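You operate a simulated robot arm through the tools that you are given. There is no shell and no other tool.

Carry out the task below with a simulated robot arm. There is one attempt and no reset: what you move stays moved.

Task
Read the green film on the code lamp and file it in its line's bay.
Fine: switch the lamp off at the end.

Only the result counts: the job must be done as asked and must still hold three seconds after the hand-in. Knocking over, shifting, dropping, spilling or breaking anything else fails it.

Robot
A 7-joint arm with a two-finger parallel gripper, fixed in place. Base frame: the origin is at the foot of the arm, x ahead of it, y to its left, z up; the work surface is at about z = 0.86. Readings come in m, rad, newtons and seconds.
With the tool pointing down near the work surface it reaches from about 0.24 to 0.68 m from the base axis. Its first joint turns from -1.152 to 1.152 rad. Payload 2.4 kg.
Tool frame: the origin (TCP) lies between the finger pads and is the grasp point; the fingertips stand 0.03 m ahead of it; z points along the fingers, y is the line along which they close. The gripper opens to 0.094 m. The fingers are 0.028 m wide and 0.01 m thick; the gripper's body (0.05 by 0.096 m) begins 0.055 m behind the TCP.
Orientation is that of the tool frame in the base frame, as a unit quaternion [w, x, y, z]. With the fingers straight down and closing along the base's y, the tool's x points along the base's -x, its y along +y and its z along -z.

Tools
- The arm moves only by the tool servo_tool. Its argument "targets" is a list of rows, each a list of 3 entries, a list of its own where there are three numbers: the finger opening in m, from 0 to 0.094, then the shift along the tool's x, y, z in m, then the turn, a rotation vector about the tool's x, y, z in rad. In form: [[hand, [x, y, z], [wx, wy, wz]], ...]. A call has 1 to 20 rows; each row shifts and turns the commanded pose from where the row before left it, along the tool's axes as they then stand. Each row takes 0.2 s and may step no farther than 0.05 m and 0.15 rad from the row before; otherwise, or with a gripper value out of range, the whole call is refused. A pose out of reach is approached as far as the arm can. The call stops where the force on the tool passes 40 N (or 10 N more than at its start, if that is more) or the arm is blocked; 0.2 s more then pass. The fingers move at their own pace (about 0.153 m/s each) and stop on an object; they squeeze with about 32 N. The grip force told is the motor's: it shows also when the fingers shut on nothing. Time passes only in rows, and 0.2 s behind the last, so rows that do not move let the fingers close. It gives the time, the measured TCP pose, the force on the tool (base axes), the opening and the grip force at its end, in the units of the frame above (readings bear some noise), with the torque about the TCP (base axes, N m) and any sound that the robot's microphone picked up.
- Cameras (640 x 400 px; columns grow to the right, rows downward): "scene" is fixed at [0.0496, 0.4866, 1.4483]; the picture's right is [-0.61, -0.79, 0.00], its down [-0.40, 0.31, -0.86] and it looks along [0.68, -0.53, -0.51] (base axes); focal length 328 px, centre (320, 200). "wrist" rides on the gripper at [0.076, 0.014, -0.102] in the tool frame; the picture's right is [-0.18, 0.98, 0.00], its down [-0.75, -0.14, -0.64] and it looks along [-0.63, -0.12, 0.77] (tool axes); focal length 243 px, centre (320, 200). There is no depth. A picture from a camera that has moved, and an enlarged one, comes with that camera's place and axes in the base frame and with its lens.
- camera(camera): a new picture of that camera. The clock stands still meanwhile.
- close_up(camera, box): a new picture of the part [left, top, right, bottom] of that camera's present view, enlarged. The clock stands still meanwhile.
- job_done(): hands the job in; it is judged then, once.

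Places have to be worked out from the pictures, the camera data and where the tool is seen. Open the gripper and draw the arm clear of the work before you hand the job in, unless the task says otherwise.

The tools are called after "Call:" by a JSON object that holds its "name" and its "arguments". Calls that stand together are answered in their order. servo_tool: Moves the arm, as the interface text tells. Its arguments: {"type":"object","properties":{"targets":{"type":"array","items":{"type":"array"}}},"required":["targets"]} The other tools are called the same way: camera (camera) takes a picture; close_up (camera, box) takes an enlarged picture of a part of a camera's view; job_done () hands the job in.

At the start:

```text
clock: 0.0
position: [0.4303, 0.134, 1.2225]
tcp_rot: [0.0, 0.0, 1.0, -0.001]
wrist_force: [0.3, -0.5, -0.8]
wrist_torque: [0.01, -0.02, -0.03]
finger_gap: 0.0944
grasp_force: 0.1
```

scene: 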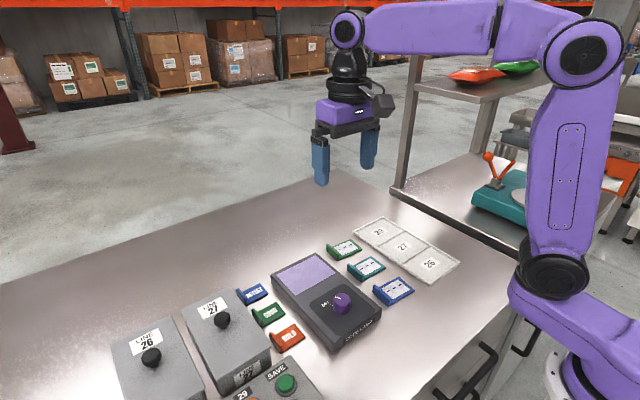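
wrist: 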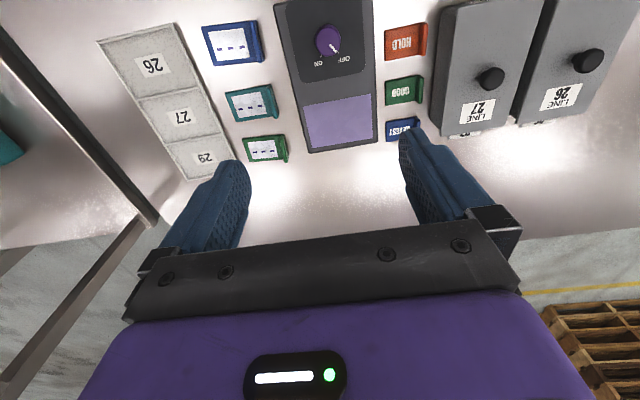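

I start by looking closely at the work surface to identify the films, the lamp, and the bays.

Call:
{"name": "close_up", "arguments": {"camera": "scene", "box": [240, 200, 480, 350]}}

Call:
{"name": "close_up", "arguments": {"camera": "scene", "box": [100, 250, 340, 400]}}

Call:
{"name": "close_up", "arguments": {"camera": "wrist", "box": [80, 0, 400, 200]}}

Call:
{"name": "close_up", "arguments": {"camera": "wrist", "box": [320, 0, 640, 200]}}

```text
2.67 times, centred on (360, 275) of scene
camera zoom: at [0.0496, 0.4866, 1.4483], right [-0.61, -0.79, 0.0], down [-0.4, 0.31, -0.86], along [0.68, -0.53, -0.51], focal length 874 px, centre (213, 0)
```

zoom: 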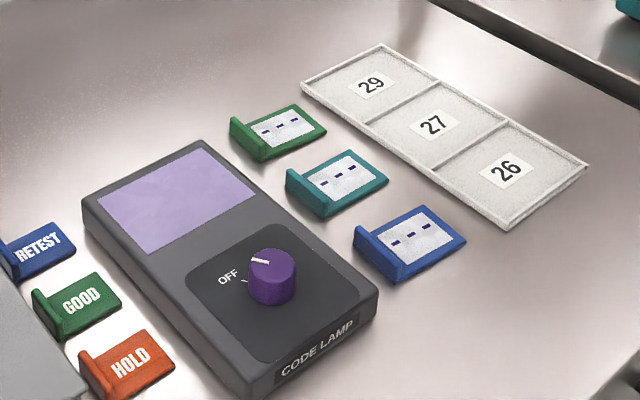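

```text
2.67 times, centred on (220, 325) of scene
camera zoom: at [0.0496, 0.4866, 1.4483], right [-0.61, -0.79, 0.0], down [-0.4, 0.31, -0.86], along [0.68, -0.53, -0.51], focal length 874 px, centre (587, -133)
```

zoom: 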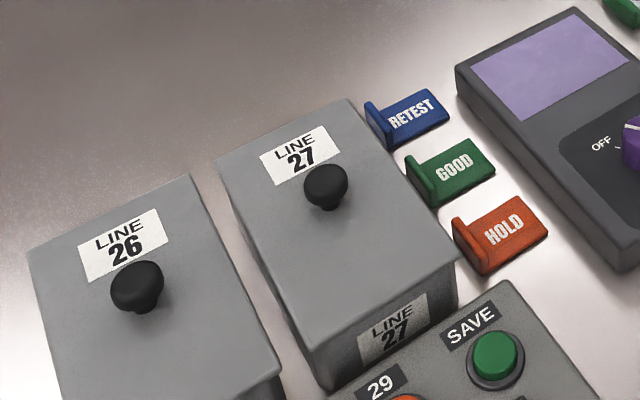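

```text
2.00 times, centred on (240, 100) of wrist
camera zoom: at [0.3548, 0.1475, 1.3245], right [0.18, 0.98, 0.0], down [0.75, -0.14, 0.64], along [0.63, -0.12, -0.77], focal length 485 px, centre (480, 400)
```

zoom: 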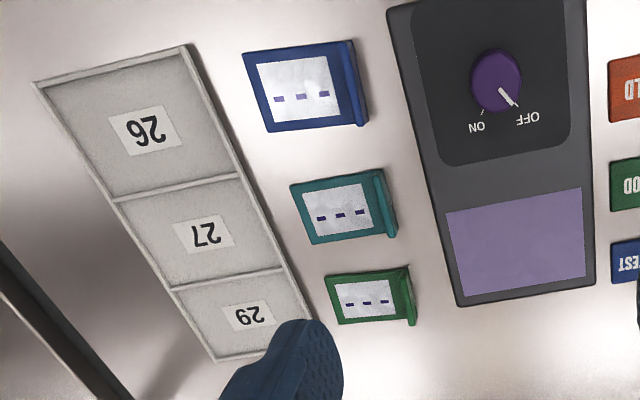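

```text
2.00 times, centred on (480, 100) of wrist
camera zoom: at [0.3548, 0.1475, 1.3245], right [0.18, 0.98, 0.0], down [0.75, -0.14, 0.64], along [0.63, -0.12, -0.77], focal length 485 px, centre (0, 400)
```

zoom: 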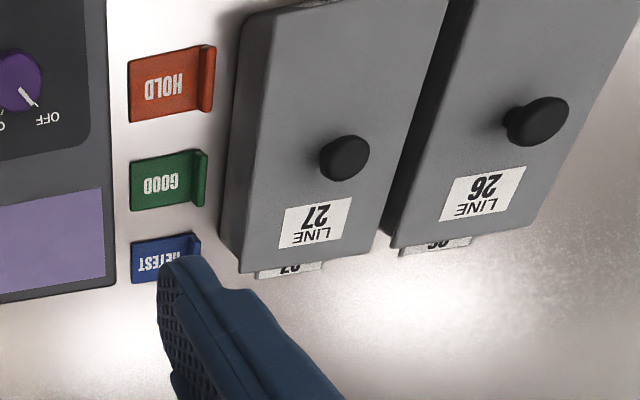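

The scene shows three films (blue, teal, green) to the right of the lamp. The green one is at about (0.575, -0.015), with a raised tab on its +y side. The tray bays run along x: 26 at about 0.39, 27 at about 0.48 and 29 at about 0.57, with y about -0.147. I move above the green film for a closer look.

Call:
{"name": "servo_tool", "arguments": {"targets": [[0.05, [-0.024, -0.02, 0.025], [0, 0, 0]], [0.05, [-0.024, -0.02, 0.025], [0, 0, 0]], [0.05, [-0.024, -0.02, 0.025], [0, 0, 0]], [0.05, [-0.024, -0.02, 0.025], [0, 0, 0]], [0.05, [-0.024, -0.02, 0.025], [0, 0, 0]], [0.05, [-0.024, -0.02, 0.025], [0, 0, 0]], [0.05, [0, 0, 0], [0, 0, 0]], [0.05, [0, 0, 0], [0, 0, 0]]]}}

Call:
{"name": "camera", "arguments": {"camera": "wrist"}}

Call:
{"name": "camera", "arguments": {"camera": "scene"}}

```text
clock: 1.8
position: [0.5738, 0.0136, 1.0709]
tcp_rot: [0.0, 0.0, 1.0, 0.001]
wrist_force: [0.3, -1.1, -0.3]
wrist_torque: [-0.02, -0.02, 0.0]
finger_gap: 0.0501
grasp_force: 0.1
```

```text
taken
camera wrist: at [0.4982, 0.027, 1.173], right [0.18, 0.98, 0.0], down [0.75, -0.14, 0.64], along [0.63, -0.12, -0.77], focal length 243 px, centre (320, 200)
```

wrist: 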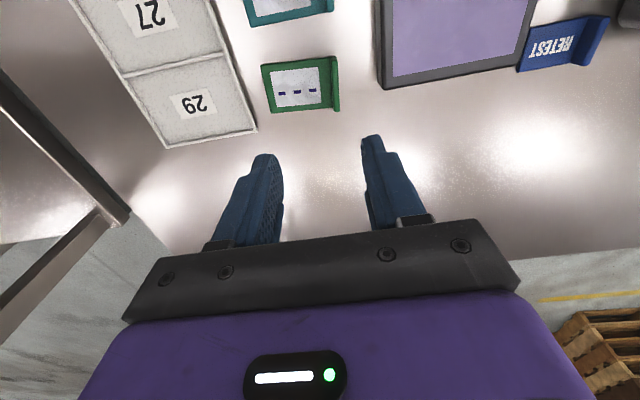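

```text
taken
```

scene: 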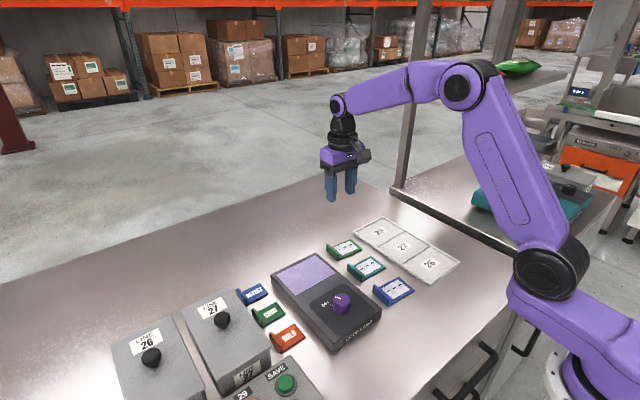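

The wrist view shows the green film clearly. I enlarge it to measure the tab position and yaw.

Call:
{"name": "close_up", "arguments": {"camera": "wrist", "box": [240, 30, 400, 130]}}

Call:
{"name": "close_up", "arguments": {"camera": "scene", "box": [300, 220, 400, 282]}}

```text
4.00 times, centred on (320, 80) of wrist
camera zoom: at [0.4982, 0.027, 1.173], right [0.18, 0.98, 0.0], down [0.75, -0.14, 0.64], along [0.63, -0.12, -0.77], focal length 970 px, centre (320, 680)
```

zoom: 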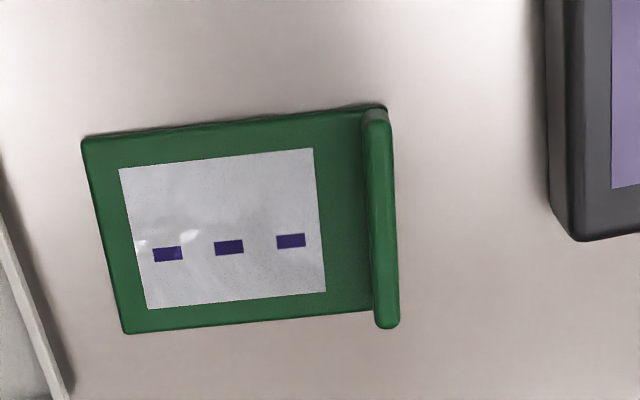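

```text
6.40 times, centred on (350, 251) of scene
camera zoom: at [0.0496, 0.4866, 1.4483], right [-0.61, -0.79, 0.0], down [-0.4, 0.31, -0.86], along [0.68, -0.53, -0.51], focal length 2097 px, centre (128, -126)
```

zoom: 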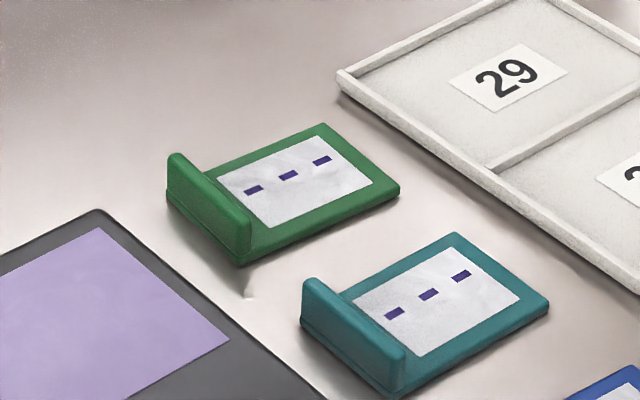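

The green film is at yaw about -0.09 rad, with its tab centred near (0.576, 0.030) and the tab top at about z 0.882. I align with the tab and go down to just above it, then check.

Call:
{"name": "servo_tool", "arguments": {"targets": [[0.036, [-0.0022, 0.0167, 0.03], [0, 0, 0.09]], [0.036, [0, 0, 0.04], [0, 0, 0]], [0.036, [0, 0, 0.04], [0, 0, 0]], [0.036, [0, 0, 0.03], [0, 0, 0]], [0.036, [0, 0, 0], [0, 0, 0]], [0.036, [0, 0, 0], [0, 0, 0]]]}}

Call:
{"name": "camera", "arguments": {"camera": "wrist"}}

Call:
{"name": "close_up", "arguments": {"camera": "scene", "box": [300, 200, 420, 275]}}

```text
clock: 3.2
position: [0.5768, 0.0286, 0.9339]
tcp_rot: [-0.001, 0.045, 0.999, 0.0]
wrist_force: [-0.1, -0.5, 0.0]
wrist_torque: [0.02, -0.01, 0.0]
finger_gap: 0.0361
grasp_force: 0.2
```

```text
taken
camera wrist: at [0.5027, 0.0503, 1.0355], right [0.27, 0.96, 0.0], down [0.74, -0.21, 0.64], along [0.62, -0.17, -0.77], focal length 243 px, centre (320, 200)
```

wrist: 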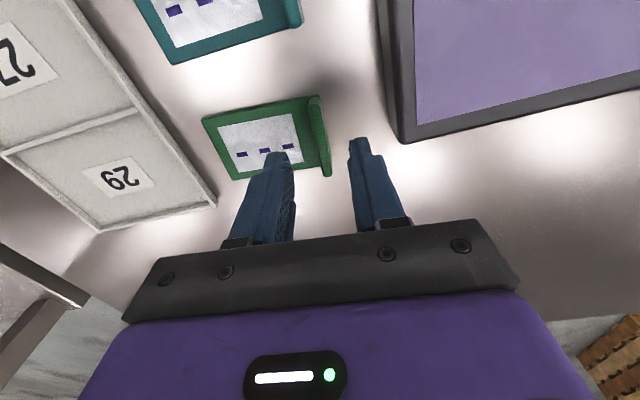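

```text
5.33 times, centred on (360, 238) of scene
camera zoom: at [0.0496, 0.4866, 1.4483], right [-0.61, -0.79, 0.0], down [-0.4, 0.31, -0.86], along [0.68, -0.53, -0.51], focal length 1748 px, centre (107, 0)
```

zoom: 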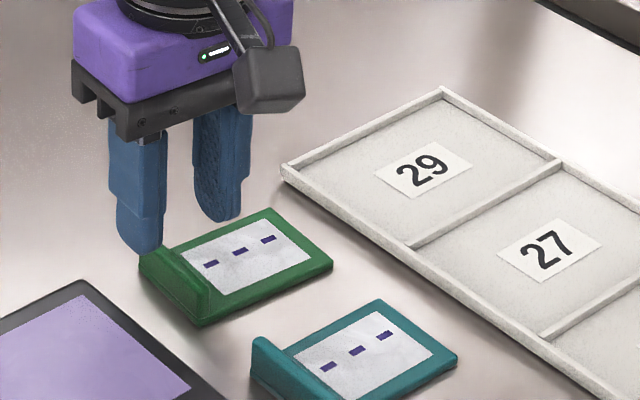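

The fingers straddle the tab, which I measure at (0.574, 0.031). I make a small correction, lower to about z 0.899 and close on the tab.

Call:
{"name": "servo_tool", "arguments": {"targets": [[0.036, [0.002, 0.002, 0.012], [0, 0, 0]], [0.036, [0, 0, 0.012], [0, 0, 0]], [0.036, [0, 0, 0.008], [0, 0, 0]], [0.036, [0, 0, 0], [0, 0, 0]]]}}

Call:
{"name": "camera", "arguments": {"camera": "wrist"}}

Call:
{"name": "close_up", "arguments": {"camera": "scene", "box": [300, 200, 420, 275]}}

```text
clock: 4.2
position: [0.576, 0.0316, 0.9009]
tcp_rot: [0.0, 0.045, 0.999, 0.001]
wrist_force: [0.0, -0.5, 0.5]
wrist_torque: [-0.01, 0.0, -0.01]
finger_gap: 0.0359
grasp_force: 0.1
```

```text
taken
camera wrist: at [0.5011, 0.0525, 1.0028], right [0.27, 0.96, 0.0], down [0.74, -0.21, 0.64], along [0.62, -0.17, -0.77], focal length 243 px, centre (320, 200)
```

wrist: 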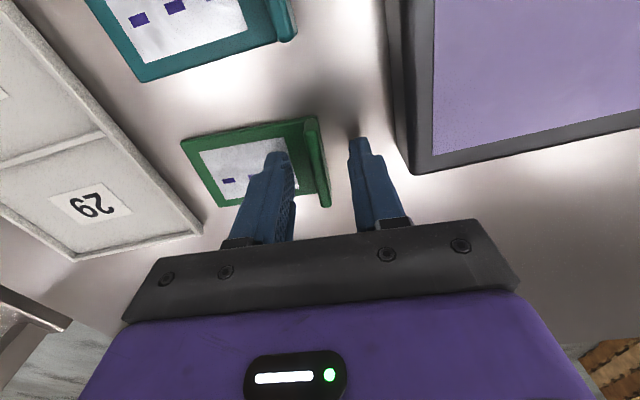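

```text
5.33 times, centred on (360, 238) of scene
camera zoom: at [0.0496, 0.4866, 1.4483], right [-0.61, -0.79, 0.0], down [-0.4, 0.31, -0.86], along [0.68, -0.53, -0.51], focal length 1748 px, centre (107, 0)
```

zoom: 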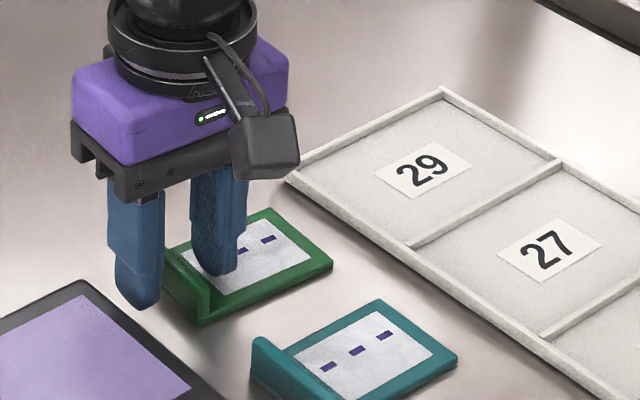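

The fingertips are at about z 0.871 on both sides of the tab with no contact force. I lower 2 mm more and close.

Call:
{"name": "servo_tool", "arguments": {"targets": [[0.036, [0, 0, 0.002], [0, 0, 0]], [0.0, [0, 0, 0], [0, 0, 0]], [0.0, [0, 0, 0], [0, 0, 0]], [0.0, [0, 0, 0], [0, 0, 0]]]}}

Call:
{"name": "camera", "arguments": {"camera": "wrist"}}

Call:
{"name": "close_up", "arguments": {"camera": "scene", "box": [300, 200, 420, 275]}}

```text
clock: 5.2
position: [0.5752, 0.0316, 0.8996]
tcp_rot: [0.0, 0.046, 0.999, 0.0]
wrist_force: [0.0, 0.2, 0.3]
wrist_torque: [0.01, 0.02, 0.0]
finger_gap: 0.0067
grasp_force: 31.7
```

```text
taken
camera wrist: at [0.5007, 0.0525, 1.0005], right [0.27, 0.96, 0.0], down [0.74, -0.21, 0.64], along [0.62, -0.17, -0.77], focal length 243 px, centre (320, 200)
```

wrist: 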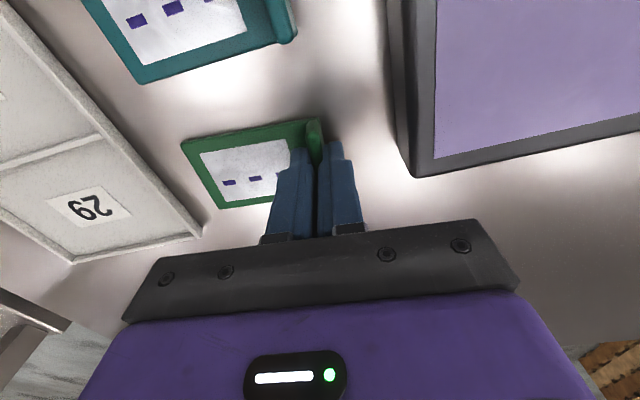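

```text
5.33 times, centred on (360, 238) of scene
camera zoom: at [0.0496, 0.4866, 1.4483], right [-0.61, -0.79, 0.0], down [-0.4, 0.31, -0.86], along [0.68, -0.53, -0.51], focal length 1748 px, centre (107, 0)
```

zoom: 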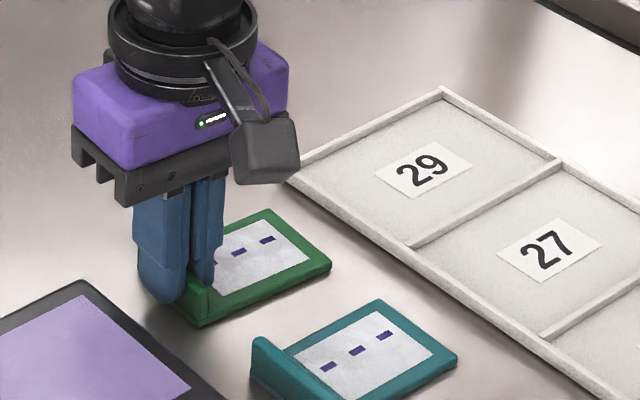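

The tab is gripped, with a gap of 6.7 mm and a grip force of 32 N. I lift straight up and check that the film hangs level.

Call:
{"name": "servo_tool", "arguments": {"targets": [[0.0, [0, 0, -0.01], [0, 0, 0]], [0.0, [0, 0, -0.03], [0, 0, 0]], [0.0, [0, 0, -0.03], [0, 0, 0]], [0.0, [0, 0, -0.02], [0, 0, -0.09]], [0.0, [0, 0, 0], [0, 0, 0]]]}}

Call:
{"name": "camera", "arguments": {"camera": "wrist"}}

Call:
{"name": "close_up", "arguments": {"camera": "scene", "box": [260, 170, 420, 270]}}

```text
clock: 6.4
position: [0.5754, 0.0321, 0.9887]
tcp_rot: [0.0, 0.0, 1.0, 0.0]
wrist_force: [-0.1, 0.2, -0.5]
wrist_torque: [0.0, 0.03, 0.0]
finger_gap: 0.0068
grasp_force: 31.9
```

```text
taken
camera wrist: at [0.5, 0.0468, 1.0908], right [0.18, 0.98, 0.0], down [0.75, -0.14, 0.64], along [0.63, -0.12, -0.77], focal length 243 px, centre (320, 200)
```

wrist: 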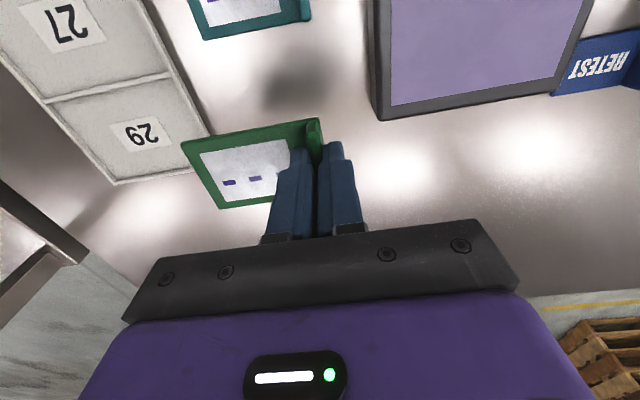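

```text
4.00 times, centred on (340, 220) of scene
camera zoom: at [0.0496, 0.4866, 1.4483], right [-0.61, -0.79, 0.0], down [-0.4, 0.31, -0.86], along [0.68, -0.53, -0.51], focal length 1311 px, centre (240, 120)
```

zoom: 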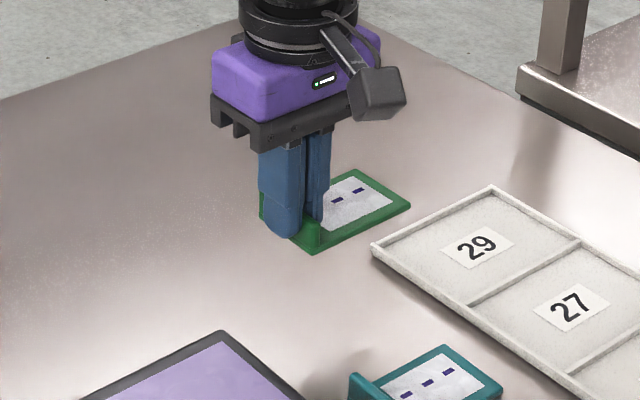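

The film is held level. I carry it over the lamp screen, centred at about (0.534, 0.149), so the tab goes to (0.534, 0.195), staying high.

Call:
{"name": "servo_tool", "arguments": {"targets": [[0.0, [0.0102, 0.0408, 0], [0, 0, 0]], [0.0, [0.0102, 0.0408, 0], [0, 0, 0]], [0.0, [0.0102, 0.0408, 0], [0, 0, 0]], [0.0, [0.0102, 0.0408, 0], [0, 0, 0]], [0.0, [0, 0, 0], [0, 0, 0]], [0.0, [0, 0, 0], [0, 0, 0]]]}}

Call:
{"name": "camera", "arguments": {"camera": "wrist"}}

Call:
{"name": "camera", "arguments": {"camera": "scene"}}

```text
clock: 7.8
position: [0.5369, 0.1956, 0.9881]
tcp_rot: [0.001, 0.001, 1.0, 0.0]
wrist_force: [0.5, 0.3, -0.9]
wrist_torque: [-0.01, 0.0, -0.02]
finger_gap: 0.0068
grasp_force: 31.9
```

```text
taken
camera wrist: at [0.4603, 0.2095, 1.0896], right [0.19, 0.98, 0.0], down [0.75, -0.14, 0.64], along [0.63, -0.12, -0.77], focal length 243 px, centre (320, 200)
```

wrist: 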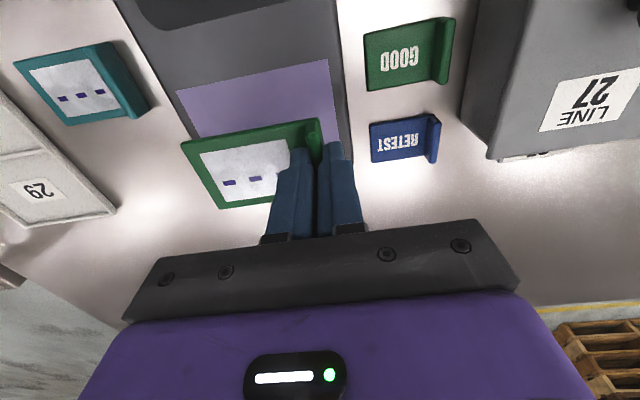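

```text
taken
```

scene: 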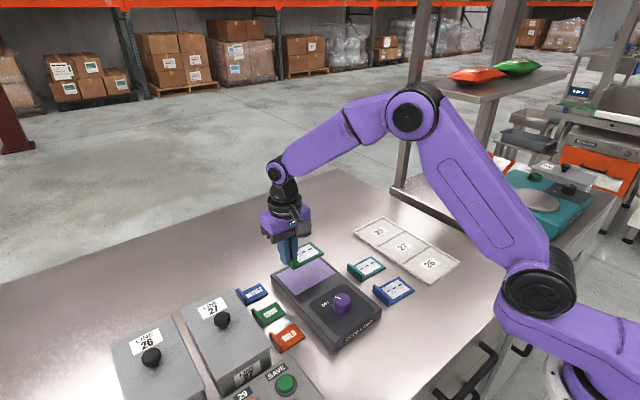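

The film is lined up over the screen. I lower to about 5 mm above the expected lamp top (z about 0.893), then continue in small steps.

Call:
{"name": "servo_tool", "arguments": {"targets": [[0.0, [0.002, 0, 0.02], [0, 0, 0]], [0.0, [0, 0, 0.02], [0, 0, 0]], [0.0, [0, 0, 0.008], [0, 0, 0]], [0.0, [0, 0, 0], [0, 0, 0]]]}}

Call:
{"name": "close_up", "arguments": {"camera": "scene", "box": [240, 200, 360, 275]}}

Call:
{"name": "camera", "arguments": {"camera": "wrist"}}

```text
clock: 8.8
position: [0.534, 0.1946, 0.9381]
tcp_rot: [0.0, 0.0, 1.0, 0.0]
wrist_force: [0.8, 0.2, -0.5]
wrist_torque: [0.0, 0.02, 0.02]
finger_gap: 0.0067
grasp_force: 31.4
```

```text
5.33 times, centred on (300, 238) of scene
camera zoom: at [0.0496, 0.4866, 1.4483], right [-0.61, -0.79, 0.0], down [-0.4, 0.31, -0.86], along [0.68, -0.53, -0.51], focal length 1748 px, centre (427, 0)
```

zoom: 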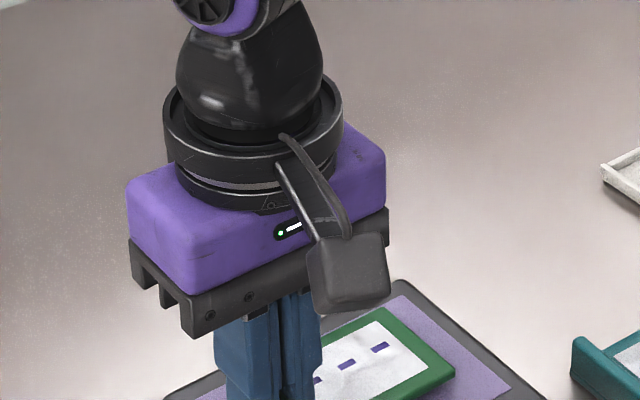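

```text
taken
camera wrist: at [0.4581, 0.2076, 1.0401], right [0.18, 0.98, 0.0], down [0.75, -0.14, 0.64], along [0.63, -0.12, -0.77], focal length 243 px, centre (320, 200)
```

wrist: 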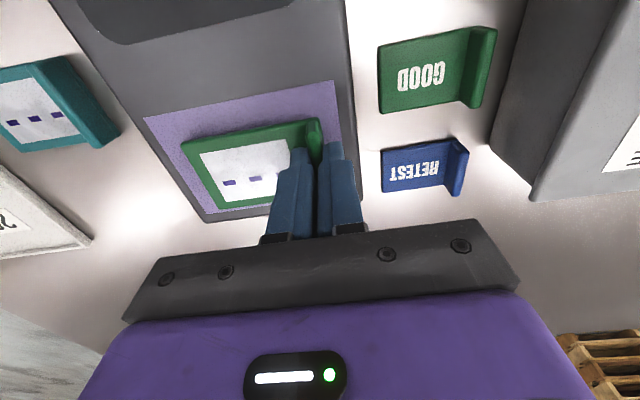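

The film sits centred just above the screen. I lower it in 1.5 mm steps and watch the force.

Call:
{"name": "servo_tool", "arguments": {"targets": [[0.0, [0, 0, 0.0015], [0, 0, 0]], [0.0, [0, 0, 0.0015], [0, 0, 0]], [0.0, [0, 0, 0.001], [0, 0, 0]]]}}

```text
clock: 9.6
position: [0.5331, 0.1945, 0.9367]
tcp_rot: [0.0, 0.001, 1.0, 0.0]
wrist_force: [0.3, 0.1, -0.3]
wrist_torque: [0.03, 0.02, 0.04]
finger_gap: 0.0066
grasp_force: 32.1
```

There is no contact yet. I lower further in small steps.

Call:
{"name": "servo_tool", "arguments": {"targets": [[0.0, [0, 0, 0.001], [0, 0, 0]], [0.0, [0, 0, 0.001], [0, 0, 0]], [0.0, [0, 0, 0], [0, 0, 0]]]}}

Call:
{"name": "close_up", "arguments": {"camera": "wrist", "box": [120, 70, 360, 220]}}

Call:
{"name": "close_up", "arguments": {"camera": "scene", "box": [270, 240, 350, 290]}}

```text
clock: 10.4
position: [0.5335, 0.1949, 0.9338]
tcp_rot: [0.0, 0.0, 1.0, 0.0]
wrist_force: [-0.3, 0.4, -0.4]
wrist_torque: [0.07, 0.01, -0.03]
finger_gap: 0.0066
grasp_force: 31.7
```

```text
2.67 times, centred on (240, 145) of wrist
camera zoom: at [0.4574, 0.2088, 1.036], right [0.18, 0.98, 0.0], down [0.75, -0.14, 0.64], along [0.63, -0.12, -0.77], focal length 647 px, centre (533, 347)
```

zoom: 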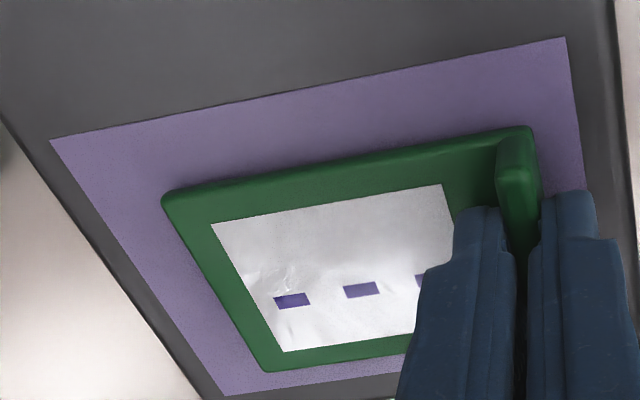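

```text
8.00 times, centred on (310, 265) of scene
camera zoom: at [0.0496, 0.4866, 1.4483], right [-0.61, -0.79, 0.0], down [-0.4, 0.31, -0.86], along [0.68, -0.53, -0.51], focal length 2622 px, centre (400, -320)
```

zoom: 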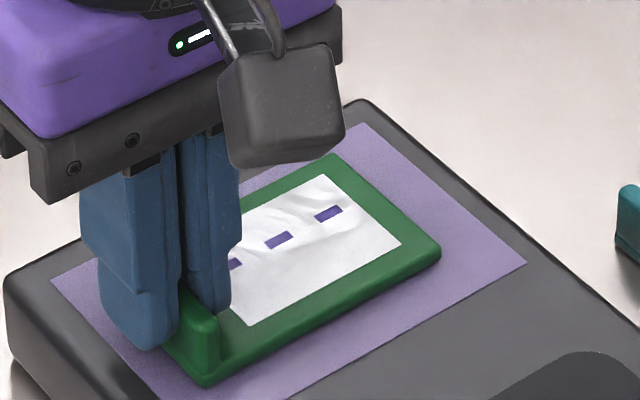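

The film is very near or touching; torque x has risen to 0.07. I lower a little more to confirm contact.

Call:
{"name": "servo_tool", "arguments": {"targets": [[0.0, [0, 0, 0.001], [0, 0, 0]], [0.0, [0, 0, 0], [0, 0, 0]]]}}

```text
clock: 11.0
position: [0.5335, 0.1952, 0.9326]
tcp_rot: [0.001, 0.0, 1.0, 0.001]
wrist_force: [0.1, -0.7, -0.5]
wrist_torque: [0.01, -0.01, -0.02]
finger_gap: 0.0066
grasp_force: 31.7
```

Call:
{"name": "servo_tool", "arguments": {"targets": [[0.0, [0, 0, 0.001], [0, 0, 0]], [0.0, [0, 0, 0], [0, 0, 0]]]}}

```text
clock: 11.6
position: [0.5332, 0.1944, 0.9341]
tcp_rot: [0.0, 0.001, 1.0, 0.0]
wrist_force: [0.4, -0.4, 0.4]
wrist_torque: [-0.01, 0.0, -0.03]
finger_gap: 0.0065
grasp_force: 32.1
```

There is still no contact force and the readings carry about 1 mm of noise. I continue in 1 mm steps.

Call:
{"name": "servo_tool", "arguments": {"targets": [[0.0, [0, 0, 0.001], [0, 0, 0]], [0.0, [0, 0, 0.0], [0, 0, 0]], [0.0, [0, 0, 0.0], [0, 0, 0]]]}}

Call:
{"name": "close_up", "arguments": {"camera": "scene", "box": [270, 240, 350, 290]}}

```text
clock: 12.4
position: [0.5349, 0.196, 0.932]
tcp_rot: [0.001, 0.0, 1.0, 0.0]
wrist_force: [-2.7, -1.4, 14.7]
wrist_torque: [-0.08, 0.12, -0.01]
finger_gap: 0.0068
grasp_force: 32.1
```

```text
8.00 times, centred on (310, 265) of scene
camera zoom: at [0.0493, 0.4865, 1.4484], right [-0.61, -0.79, 0.0], down [-0.4, 0.31, -0.86], along [0.68, -0.53, -0.51], focal length 2622 px, centre (400, -320)
```

zoom: 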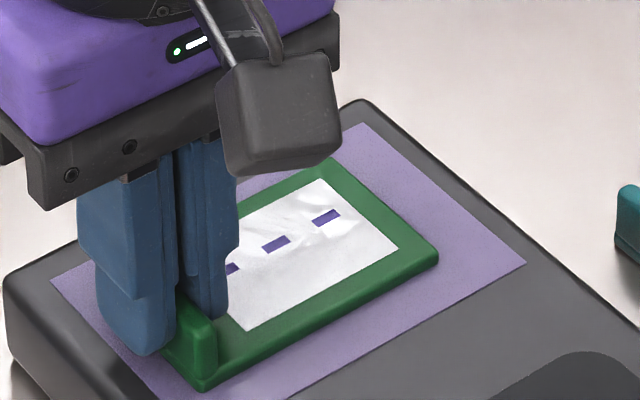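

A force of 14.7 N up shows the film is firmly on the lamp. I ease back 0.5 mm, open, and rise.

Call:
{"name": "servo_tool", "arguments": {"targets": [[0.0, [0, 0, -0.0006], [0, 0, 0]], [0.03, [0, 0, 0], [0, 0, 0]], [0.03, [0, 0, 0], [0, 0, 0]], [0.03, [0, 0, -0.02], [0, 0, 0]], [0.03, [0, 0, -0.04], [0, 0, 0]], [0.03, [0, 0, -0.04], [0, 0, 0]], [0.03, [0, 0, 0], [0, 0, 0]]]}}

Call:
{"name": "camera", "arguments": {"camera": "wrist"}}

Call:
{"name": "close_up", "arguments": {"camera": "scene", "box": [250, 230, 390, 350]}}

```text
clock: 14.0
position: [0.5343, 0.1973, 1.0316]
tcp_rot: [0.0, 0.0, 1.0, 0.0]
wrist_force: [0.5, -0.5, -0.4]
wrist_torque: [-0.03, -0.01, -0.02]
finger_gap: 0.03
grasp_force: 0.0
```

```text
taken
camera wrist: at [0.4582, 0.2116, 1.1338], right [0.18, 0.98, 0.0], down [0.75, -0.14, 0.64], along [0.63, -0.12, -0.77], focal length 243 px, centre (320, 200)
```

wrist: 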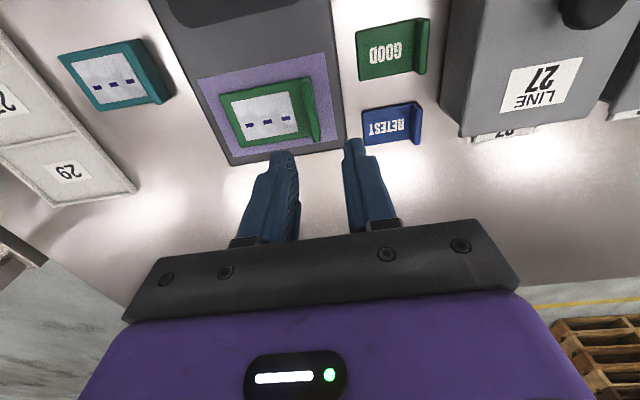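

```text
3.33 times, centred on (320, 290) of scene
camera zoom: at [0.0496, 0.4866, 1.4483], right [-0.61, -0.79, 0.0], down [-0.4, 0.31, -0.86], along [0.68, -0.53, -0.51], focal length 1092 px, centre (320, -100)
```

zoom: 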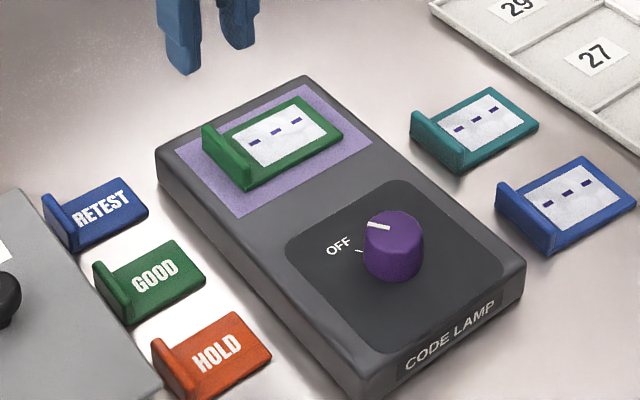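

The film rests on the lamp screen. The knob is near (0.403, 0.151), pointing at OFF, and ON is roughly 65° clockwise seen from above. I move above the knob with the gripper wide open.

Call:
{"name": "servo_tool", "arguments": {"targets": [[0.07, [0.0328, -0.0114, 0], [0, 0, 0]], [0.07, [0.0328, -0.0114, 0], [0, 0, 0]], [0.07, [0.0328, -0.0114, 0], [0, 0, 0]], [0.07, [0.0328, -0.0114, 0], [0, 0, 0]], [0.07, [0, 0, 0], [0, 0, 0]], [0.07, [0, 0, 0], [0, 0, 0]]]}}

Call:
{"name": "camera", "arguments": {"camera": "wrist"}}

Call:
{"name": "close_up", "arguments": {"camera": "scene", "box": [250, 230, 390, 350]}}

```text
clock: 15.4
position: [0.406, 0.1518, 1.0313]
tcp_rot: [0.001, -0.001, 1.0, 0.001]
wrist_force: [-0.8, 0.0, 0.9]
wrist_torque: [-0.05, 0.02, 0.01]
finger_gap: 0.07
grasp_force: 0.0
```

```text
taken
camera wrist: at [0.3295, 0.1663, 1.132], right [0.18, 0.98, 0.0], down [0.75, -0.14, 0.64], along [0.63, -0.12, -0.77], focal length 243 px, centre (320, 200)
```

wrist: 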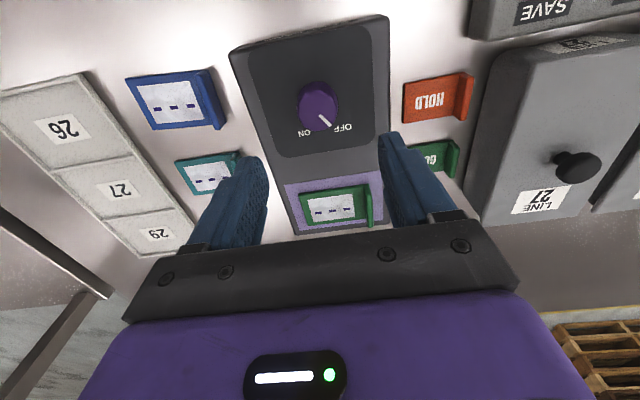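

```text
3.33 times, centred on (320, 290) of scene
camera zoom: at [0.0496, 0.4866, 1.4483], right [-0.61, -0.79, 0.0], down [-0.4, 0.31, -0.86], along [0.68, -0.53, -0.51], focal length 1092 px, centre (320, -100)
```

zoom: 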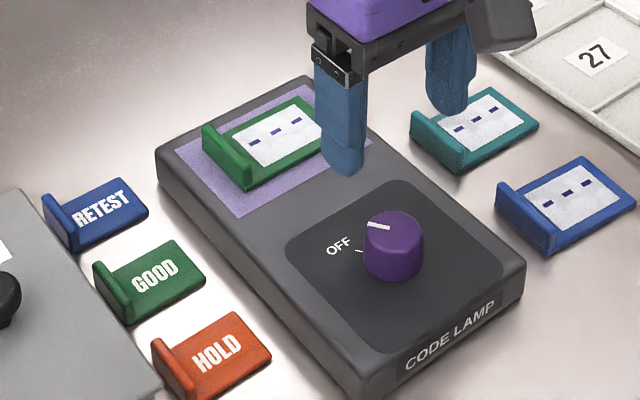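

Call:
{"name": "close_up", "arguments": {"camera": "wrist", "box": [220, 60, 420, 185]}}

```text
3.20 times, centred on (320, 122) of wrist
camera zoom: at [0.3295, 0.1663, 1.132], right [0.18, 0.98, 0.0], down [0.75, -0.14, 0.64], along [0.63, -0.12, -0.77], focal length 776 px, centre (320, 448)
```

zoom: 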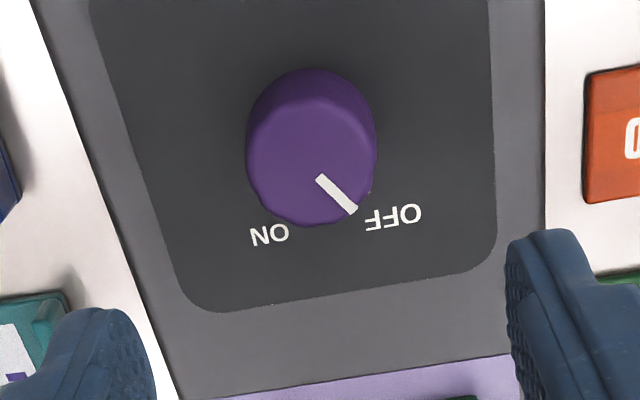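

The knob centre is 3.5 mm nearer the base and 1.5 mm to the right of the TCP, with a diameter of about 35 mm. I correct, pre-rotate the gripper to yaw +0.5 rad and go down around the knob.

Call:
{"name": "servo_tool", "arguments": {"targets": [[0.07, [0.0034, -0.0016, 0], [0, 0, -0.125]], [0.07, [0, 0, 0.02], [0, 0, -0.125]], [0.07, [0, 0, 0.02], [0, 0, -0.125]], [0.07, [0, 0, 0.02], [0, 0, -0.125]], [0.07, [0, 0, 0.01], [0, 0, 0]], [0.07, [0, 0, 0], [0, 0, 0]], [0.07, [0, 0, 0], [0, 0, 0]]]}}

Call:
{"name": "camera", "arguments": {"camera": "wrist"}}

Call:
{"name": "close_up", "arguments": {"camera": "scene", "box": [250, 230, 390, 350]}}

```text
clock: 17.0
position: [0.3977, 0.1481, 0.9627]
tcp_rot: [0.0, -0.247, 0.969, 0.0]
wrist_force: [-0.9, 0.1, -0.2]
wrist_torque: [0.01, 0.0, 0.04]
finger_gap: 0.07
grasp_force: 0.1
```

```text
taken
camera wrist: at [0.3249, 0.1239, 1.0638], right [-0.31, 0.95, 0.0], down [0.73, 0.24, 0.64], along [0.61, 0.2, -0.77], focal length 243 px, centre (320, 200)
```

wrist: 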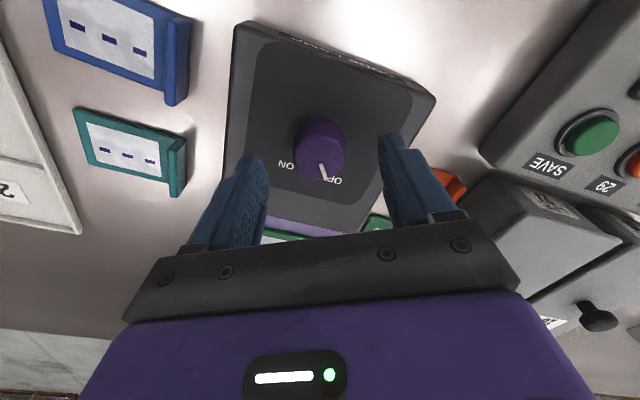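

```text
3.33 times, centred on (320, 290) of scene
camera zoom: at [0.0496, 0.4866, 1.4483], right [-0.61, -0.79, 0.0], down [-0.4, 0.31, -0.86], along [0.68, -0.53, -0.51], focal length 1092 px, centre (320, -100)
```

zoom: 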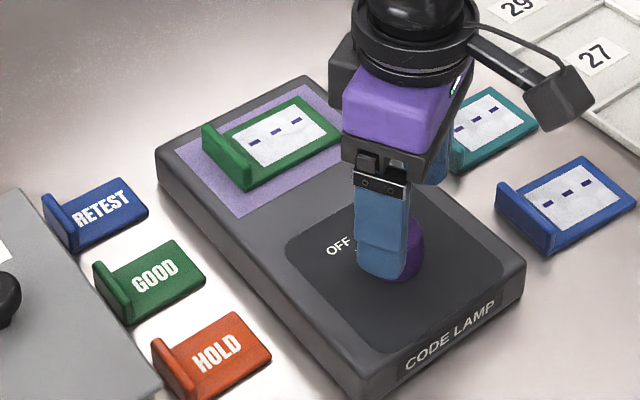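

I zoom in to check that the knob is centred between the fingers.

Call:
{"name": "close_up", "arguments": {"camera": "wrist", "box": [240, 100, 400, 200]}}

```text
4.00 times, centred on (320, 150) of wrist
camera zoom: at [0.3249, 0.1239, 1.0638], right [-0.31, 0.95, 0.0], down [0.73, 0.24, 0.64], along [0.61, 0.2, -0.77], focal length 970 px, centre (320, 400)
```

zoom: 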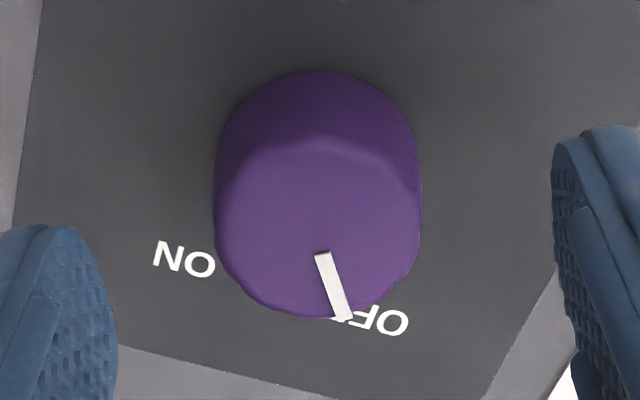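

The knob centre appears about 5 mm ahead of the TCP along tool -x, and is centred laterally. I correct, go down to about z 0.931, and check again before closing.

Call:
{"name": "servo_tool", "arguments": {"targets": [[0.07, [-0.005, 0, 0.01], [0, 0, 0]], [0.07, [0, 0, 0.012], [0, 0, 0]], [0.07, [0, 0, 0.008], [0, 0, 0]], [0.07, [0, 0, 0], [0, 0, 0]], [0.07, [0, 0, 0], [0, 0, 0]]]}}

Call:
{"name": "camera", "arguments": {"camera": "wrist"}}

Call:
{"name": "close_up", "arguments": {"camera": "scene", "box": [280, 240, 400, 330]}}

```text
clock: 18.2
position: [0.4017, 0.1509, 0.9326]
tcp_rot: [0.0, -0.247, 0.969, 0.0]
wrist_force: [-0.9, -0.3, 0.5]
wrist_torque: [0.03, -0.01, 0.0]
finger_gap: 0.07
grasp_force: 0.1
```

```text
taken
camera wrist: at [0.3279, 0.1264, 1.0344], right [-0.31, 0.95, 0.0], down [0.73, 0.24, 0.64], along [0.61, 0.2, -0.77], focal length 243 px, centre (320, 200)
```

wrist: 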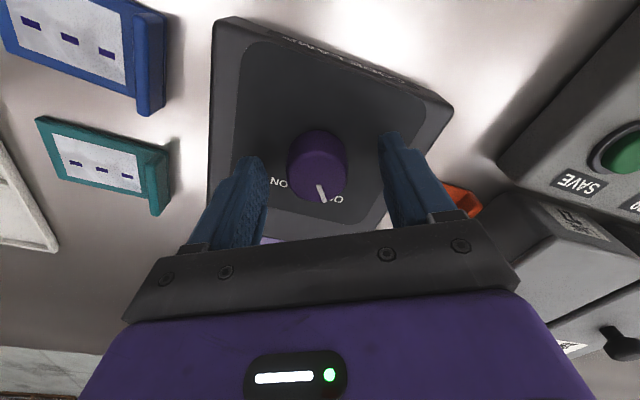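

```text
4.44 times, centred on (340, 285) of scene
camera zoom: at [0.0496, 0.4866, 1.4483], right [-0.61, -0.79, 0.0], down [-0.4, 0.31, -0.86], along [0.68, -0.53, -0.51], focal length 1456 px, centre (231, -178)
```

zoom: 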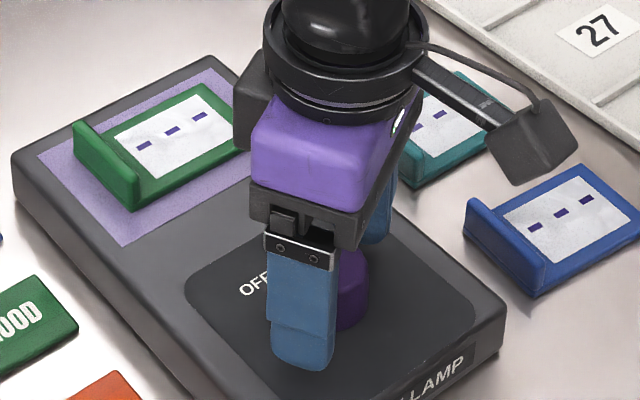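

The knob is centred between the pads. I close on it.

Call:
{"name": "servo_tool", "arguments": {"targets": [[0.034, [0, 0, 0], [0, 0, 0]], [0.03, [0, 0, 0], [0, 0, 0]], [0.02, [0, 0, 0], [0, 0, 0]]]}}

Call:
{"name": "close_up", "arguments": {"camera": "wrist", "box": [240, 100, 400, 200]}}

```text
clock: 19.0
position: [0.4019, 0.1486, 0.9328]
tcp_rot: [-0.001, -0.245, 0.969, 0.0]
wrist_force: [12.1, -20.1, -3.6]
wrist_torque: [-0.64, -0.4, -0.08]
finger_gap: 0.0371
grasp_force: 45.0
```

```text
4.00 times, centred on (320, 150) of wrist
camera zoom: at [0.329, 0.1246, 1.0344], right [-0.31, 0.95, 0.0], down [0.73, 0.23, 0.64], along [0.61, 0.2, -0.77], focal length 970 px, centre (320, 400)
```

zoom: 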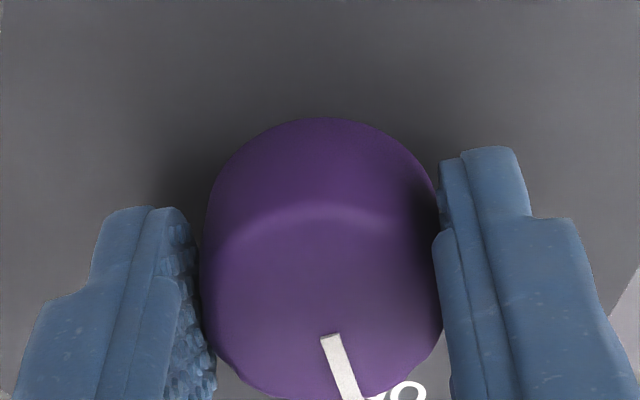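

The knob is held, with a gap of 37 mm, but a side force of about 23 N shows the commanded pose is roughly 2.5 mm off along the closing line. I relax that by shifting the command along tool -y.

Call:
{"name": "servo_tool", "arguments": {"targets": [[0.02, [0, -0.0012, 0], [0, 0, 0]], [0.02, [0, -0.0012, 0], [0, 0, 0]], [0.02, [0, 0, 0], [0, 0, 0]]]}}

Call:
{"name": "camera", "arguments": {"camera": "scene"}}

```text
clock: 19.8
position: [0.4027, 0.1487, 0.9327]
tcp_rot: [-0.001, -0.247, 0.969, 0.0]
wrist_force: [10.7, -13.6, -13.4]
wrist_torque: [-0.25, -0.66, -0.28]
finger_gap: 0.037
grasp_force: 45.3
```

```text
taken
```

scene: 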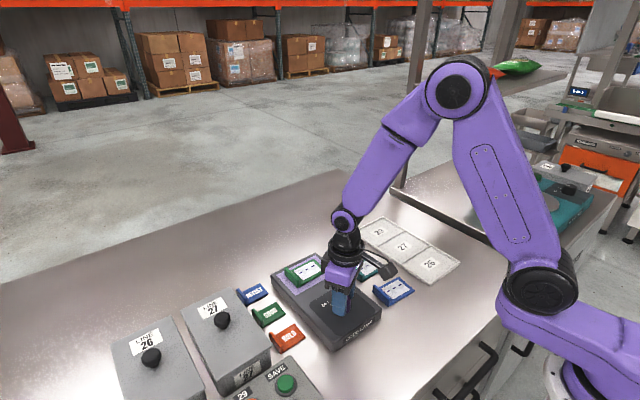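

Some side load remains, about 17 N, plus 13 N downward. I ease a little more in those directions before turning.

Call:
{"name": "servo_tool", "arguments": {"targets": [[0.02, [0, -0.0015, 0.001], [0, 0, 0]], [0.02, [0, 0, 0], [0, 0, 0]]]}}

```text
clock: 20.5
position: [0.4029, 0.1484, 0.9326]
tcp_rot: [0.0, -0.247, 0.969, 0.0]
wrist_force: [-3.6, -1.1, 8.2]
wrist_torque: [0.13, -0.39, -0.34]
finger_gap: 0.0369
grasp_force: 44.5
stopped in row 2: the force on the tool passed its limit at 42 N (the readings are from after the stop); the commanded pose is now the measured one
```

The commanded pose has been reset to the measured one and the loads are now low. I start turning the knob clockwise seen from above (tool +z rotation) in small steps.

Call:
{"name": "servo_tool", "arguments": {"targets": [[0.02, [0, 0, 0], [0, 0, 0.1]], [0.02, [0, 0, 0], [0, 0, 0.1]], [0.02, [0, 0, 0], [0, 0, 0.1]]]}}

Call:
{"name": "close_up", "arguments": {"camera": "wrist", "box": [200, 60, 440, 210]}}

```text
clock: 21.3
position: [0.402, 0.1479, 0.9319]
tcp_rot: [-0.001, -0.1, 0.995, 0.001]
wrist_force: [-6.4, 0.5, -3.3]
wrist_torque: [0.13, -0.88, 0.05]
finger_gap: 0.037
grasp_force: 44.9
```

```text
2.67 times, centred on (320, 135) of wrist
camera zoom: at [0.3251, 0.1477, 1.0344], right [-0.01, 1.0, 0.0], down [0.77, 0.01, 0.64], along [0.64, 0.01, -0.77], focal length 647 px, centre (320, 373)
```

zoom: 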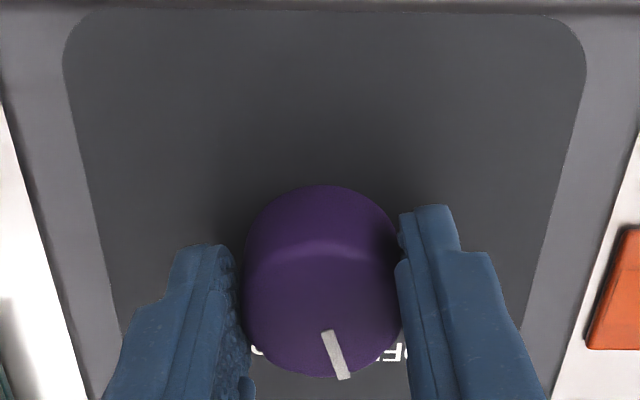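

The pointer is turning with the fingers. I continue turning.

Call:
{"name": "servo_tool", "arguments": {"targets": [[0.02, [0, 0, 0], [0, 0, 0.1]], [0.02, [0, 0, 0], [0, 0, 0.1]], [0.02, [0, 0, 0], [0, 0, 0.1]], [0.02, [0, 0, 0], [0, 0, 0.1]]]}}

Call:
{"name": "close_up", "arguments": {"camera": "wrist", "box": [200, 60, 440, 210]}}

Call:
{"name": "camera", "arguments": {"camera": "scene"}}

```text
clock: 22.3
position: [0.4023, 0.1501, 0.9325]
tcp_rot: [0.001, 0.1, 0.995, 0.0]
wrist_force: [-9.3, 22.0, -28.2]
wrist_torque: [0.58, 0.31, 0.03]
finger_gap: 0.0368
grasp_force: 44.7
```

```text
2.67 times, centred on (320, 135) of wrist
camera zoom: at [0.3308, 0.1788, 1.0345], right [0.37, 0.93, 0.0], down [0.71, -0.29, 0.64], along [0.6, -0.24, -0.77], focal length 647 px, centre (320, 373)
```

zoom: 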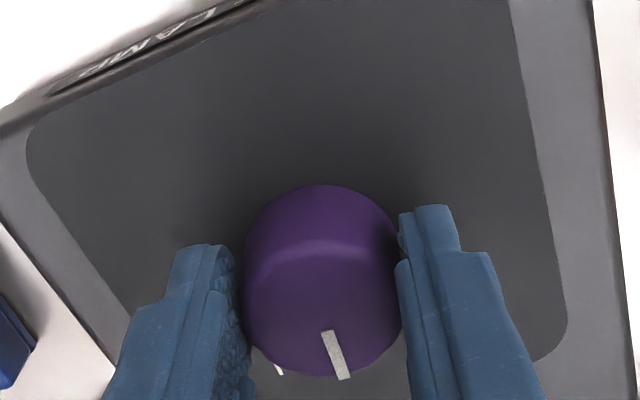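

```text
taken
```

scene: 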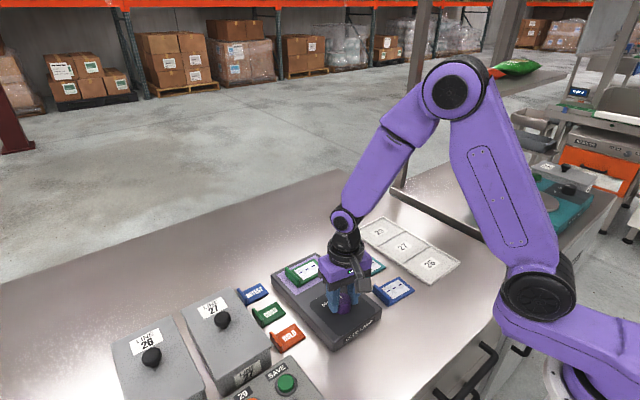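

The pointer keeps turning, and ON appears at lower left. Side load has built up to 37 N, so I relax the command toward +y and down.

Call:
{"name": "servo_tool", "arguments": {"targets": [[0.02, [0.0005, 0.0012, 0.001], [0, 0, 0]], [0.02, [0, 0, 0], [0, 0, 0]]]}}

```text
clock: 22.9
position: [0.4031, 0.1504, 0.9324]
tcp_rot: [0.001, 0.099, 0.995, 0.001]
wrist_force: [-10.6, 17.9, -2.8]
wrist_torque: [0.82, 1.28, 0.05]
finger_gap: 0.0364
grasp_force: 45.4
```

The load has eased to about 21 N. I relax a little more and continue turning.

Call:
{"name": "servo_tool", "arguments": {"targets": [[0.02, [0.0008, 0.0012, 0.0], [0, 0, 0]], [0.02, [0, 0, 0], [0, 0, 0.1]], [0.02, [0, 0, 0], [0, 0, 0.1]]]}}

Call:
{"name": "close_up", "arguments": {"camera": "wrist", "box": [200, 60, 440, 210]}}

Call:
{"name": "close_up", "arguments": {"camera": "scene", "box": [250, 230, 390, 350]}}

```text
clock: 23.7
position: [0.4027, 0.1515, 0.9324]
tcp_rot: [0.002, 0.2, 0.98, 0.001]
wrist_force: [-11.4, 3.0, 23.2]
wrist_torque: [-0.22, 0.68, 0.01]
finger_gap: 0.0367
grasp_force: 45.2
```

```text
2.67 times, centred on (320, 135) of wrist
camera zoom: at [0.3379, 0.1932, 1.0343], right [0.55, 0.83, 0.0], down [0.64, -0.43, 0.64], along [0.54, -0.35, -0.77], focal length 647 px, centre (320, 373)
```

zoom: 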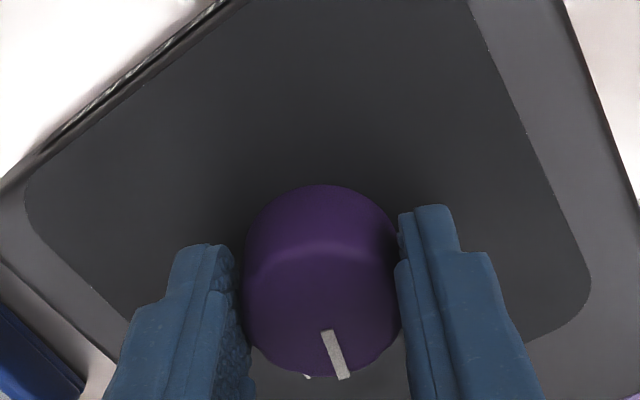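

```text
3.33 times, centred on (320, 290) of scene
camera zoom: at [0.049, 0.4866, 1.4484], right [-0.61, -0.79, 0.0], down [-0.4, 0.31, -0.86], along [0.68, -0.53, -0.51], focal length 1092 px, centre (320, -100)
```

zoom: 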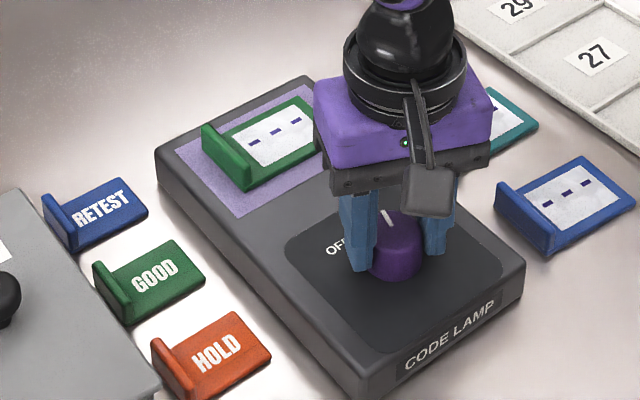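

The knob has turned 0.9 rad. The lamp isn't lit yet and the ON tick is just to the left of the pointer. I ease the z load and continue in small steps.

Call:
{"name": "servo_tool", "arguments": {"targets": [[0.02, [0.0005, 0.0, -0.0008], [0, 0, 0]], [0.02, [0, 0, 0], [0, 0, 0.1]], [0.02, [0, 0, 0], [0, 0, 0.08]]]}}

Call:
{"name": "close_up", "arguments": {"camera": "wrist", "box": [200, 60, 440, 210]}}

Call:
{"name": "close_up", "arguments": {"camera": "scene", "box": [250, 230, 390, 350]}}

```text
clock: 24.5
position: [0.4039, 0.1518, 0.9323]
tcp_rot: [0.001, 0.287, 0.958, 0.002]
wrist_force: [-6.5, -3.8, 19.8]
wrist_torque: [-0.58, -0.29, -0.03]
finger_gap: 0.0365
grasp_force: 44.9
```

```text
2.67 times, centred on (320, 135) of wrist
camera zoom: at [0.3467, 0.2045, 1.0343], right [0.69, 0.72, 0.0], down [0.55, -0.53, 0.64], along [0.47, -0.44, -0.77], focal length 647 px, centre (320, 373)
```

zoom: 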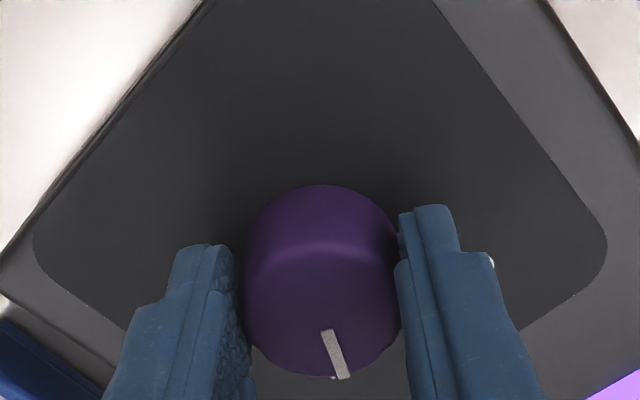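

```text
3.33 times, centred on (320, 290) of scene
camera zoom: at [0.0492, 0.4864, 1.4484], right [-0.61, -0.79, 0.0], down [-0.4, 0.31, -0.86], along [0.68, -0.53, -0.51], focal length 1092 px, centre (320, -100)
```

zoom: 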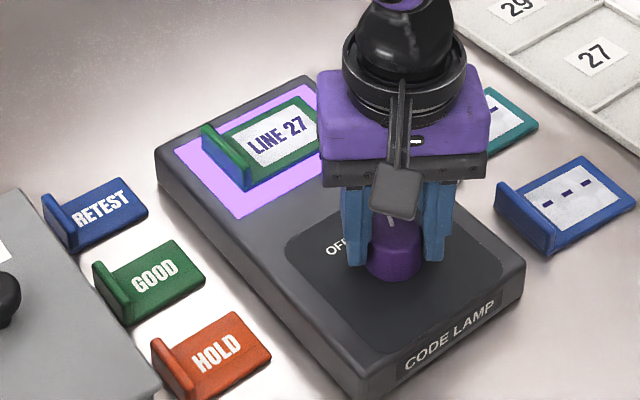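

The lamp is lit and the film reads "LINE 27". I zoom in to confirm.

Call:
{"name": "close_up", "arguments": {"camera": "scene", "box": [285, 245, 335, 276]}}

```text
12.80 times, centred on (310, 260) of scene
camera zoom: at [0.0492, 0.4864, 1.4484], right [-0.61, -0.79, 0.0], down [-0.4, 0.31, -0.86], along [0.68, -0.53, -0.51], focal length 4194 px, centre (448, -574)
```

zoom: 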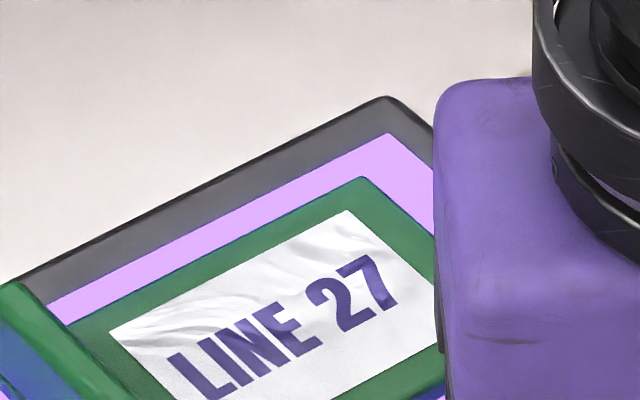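

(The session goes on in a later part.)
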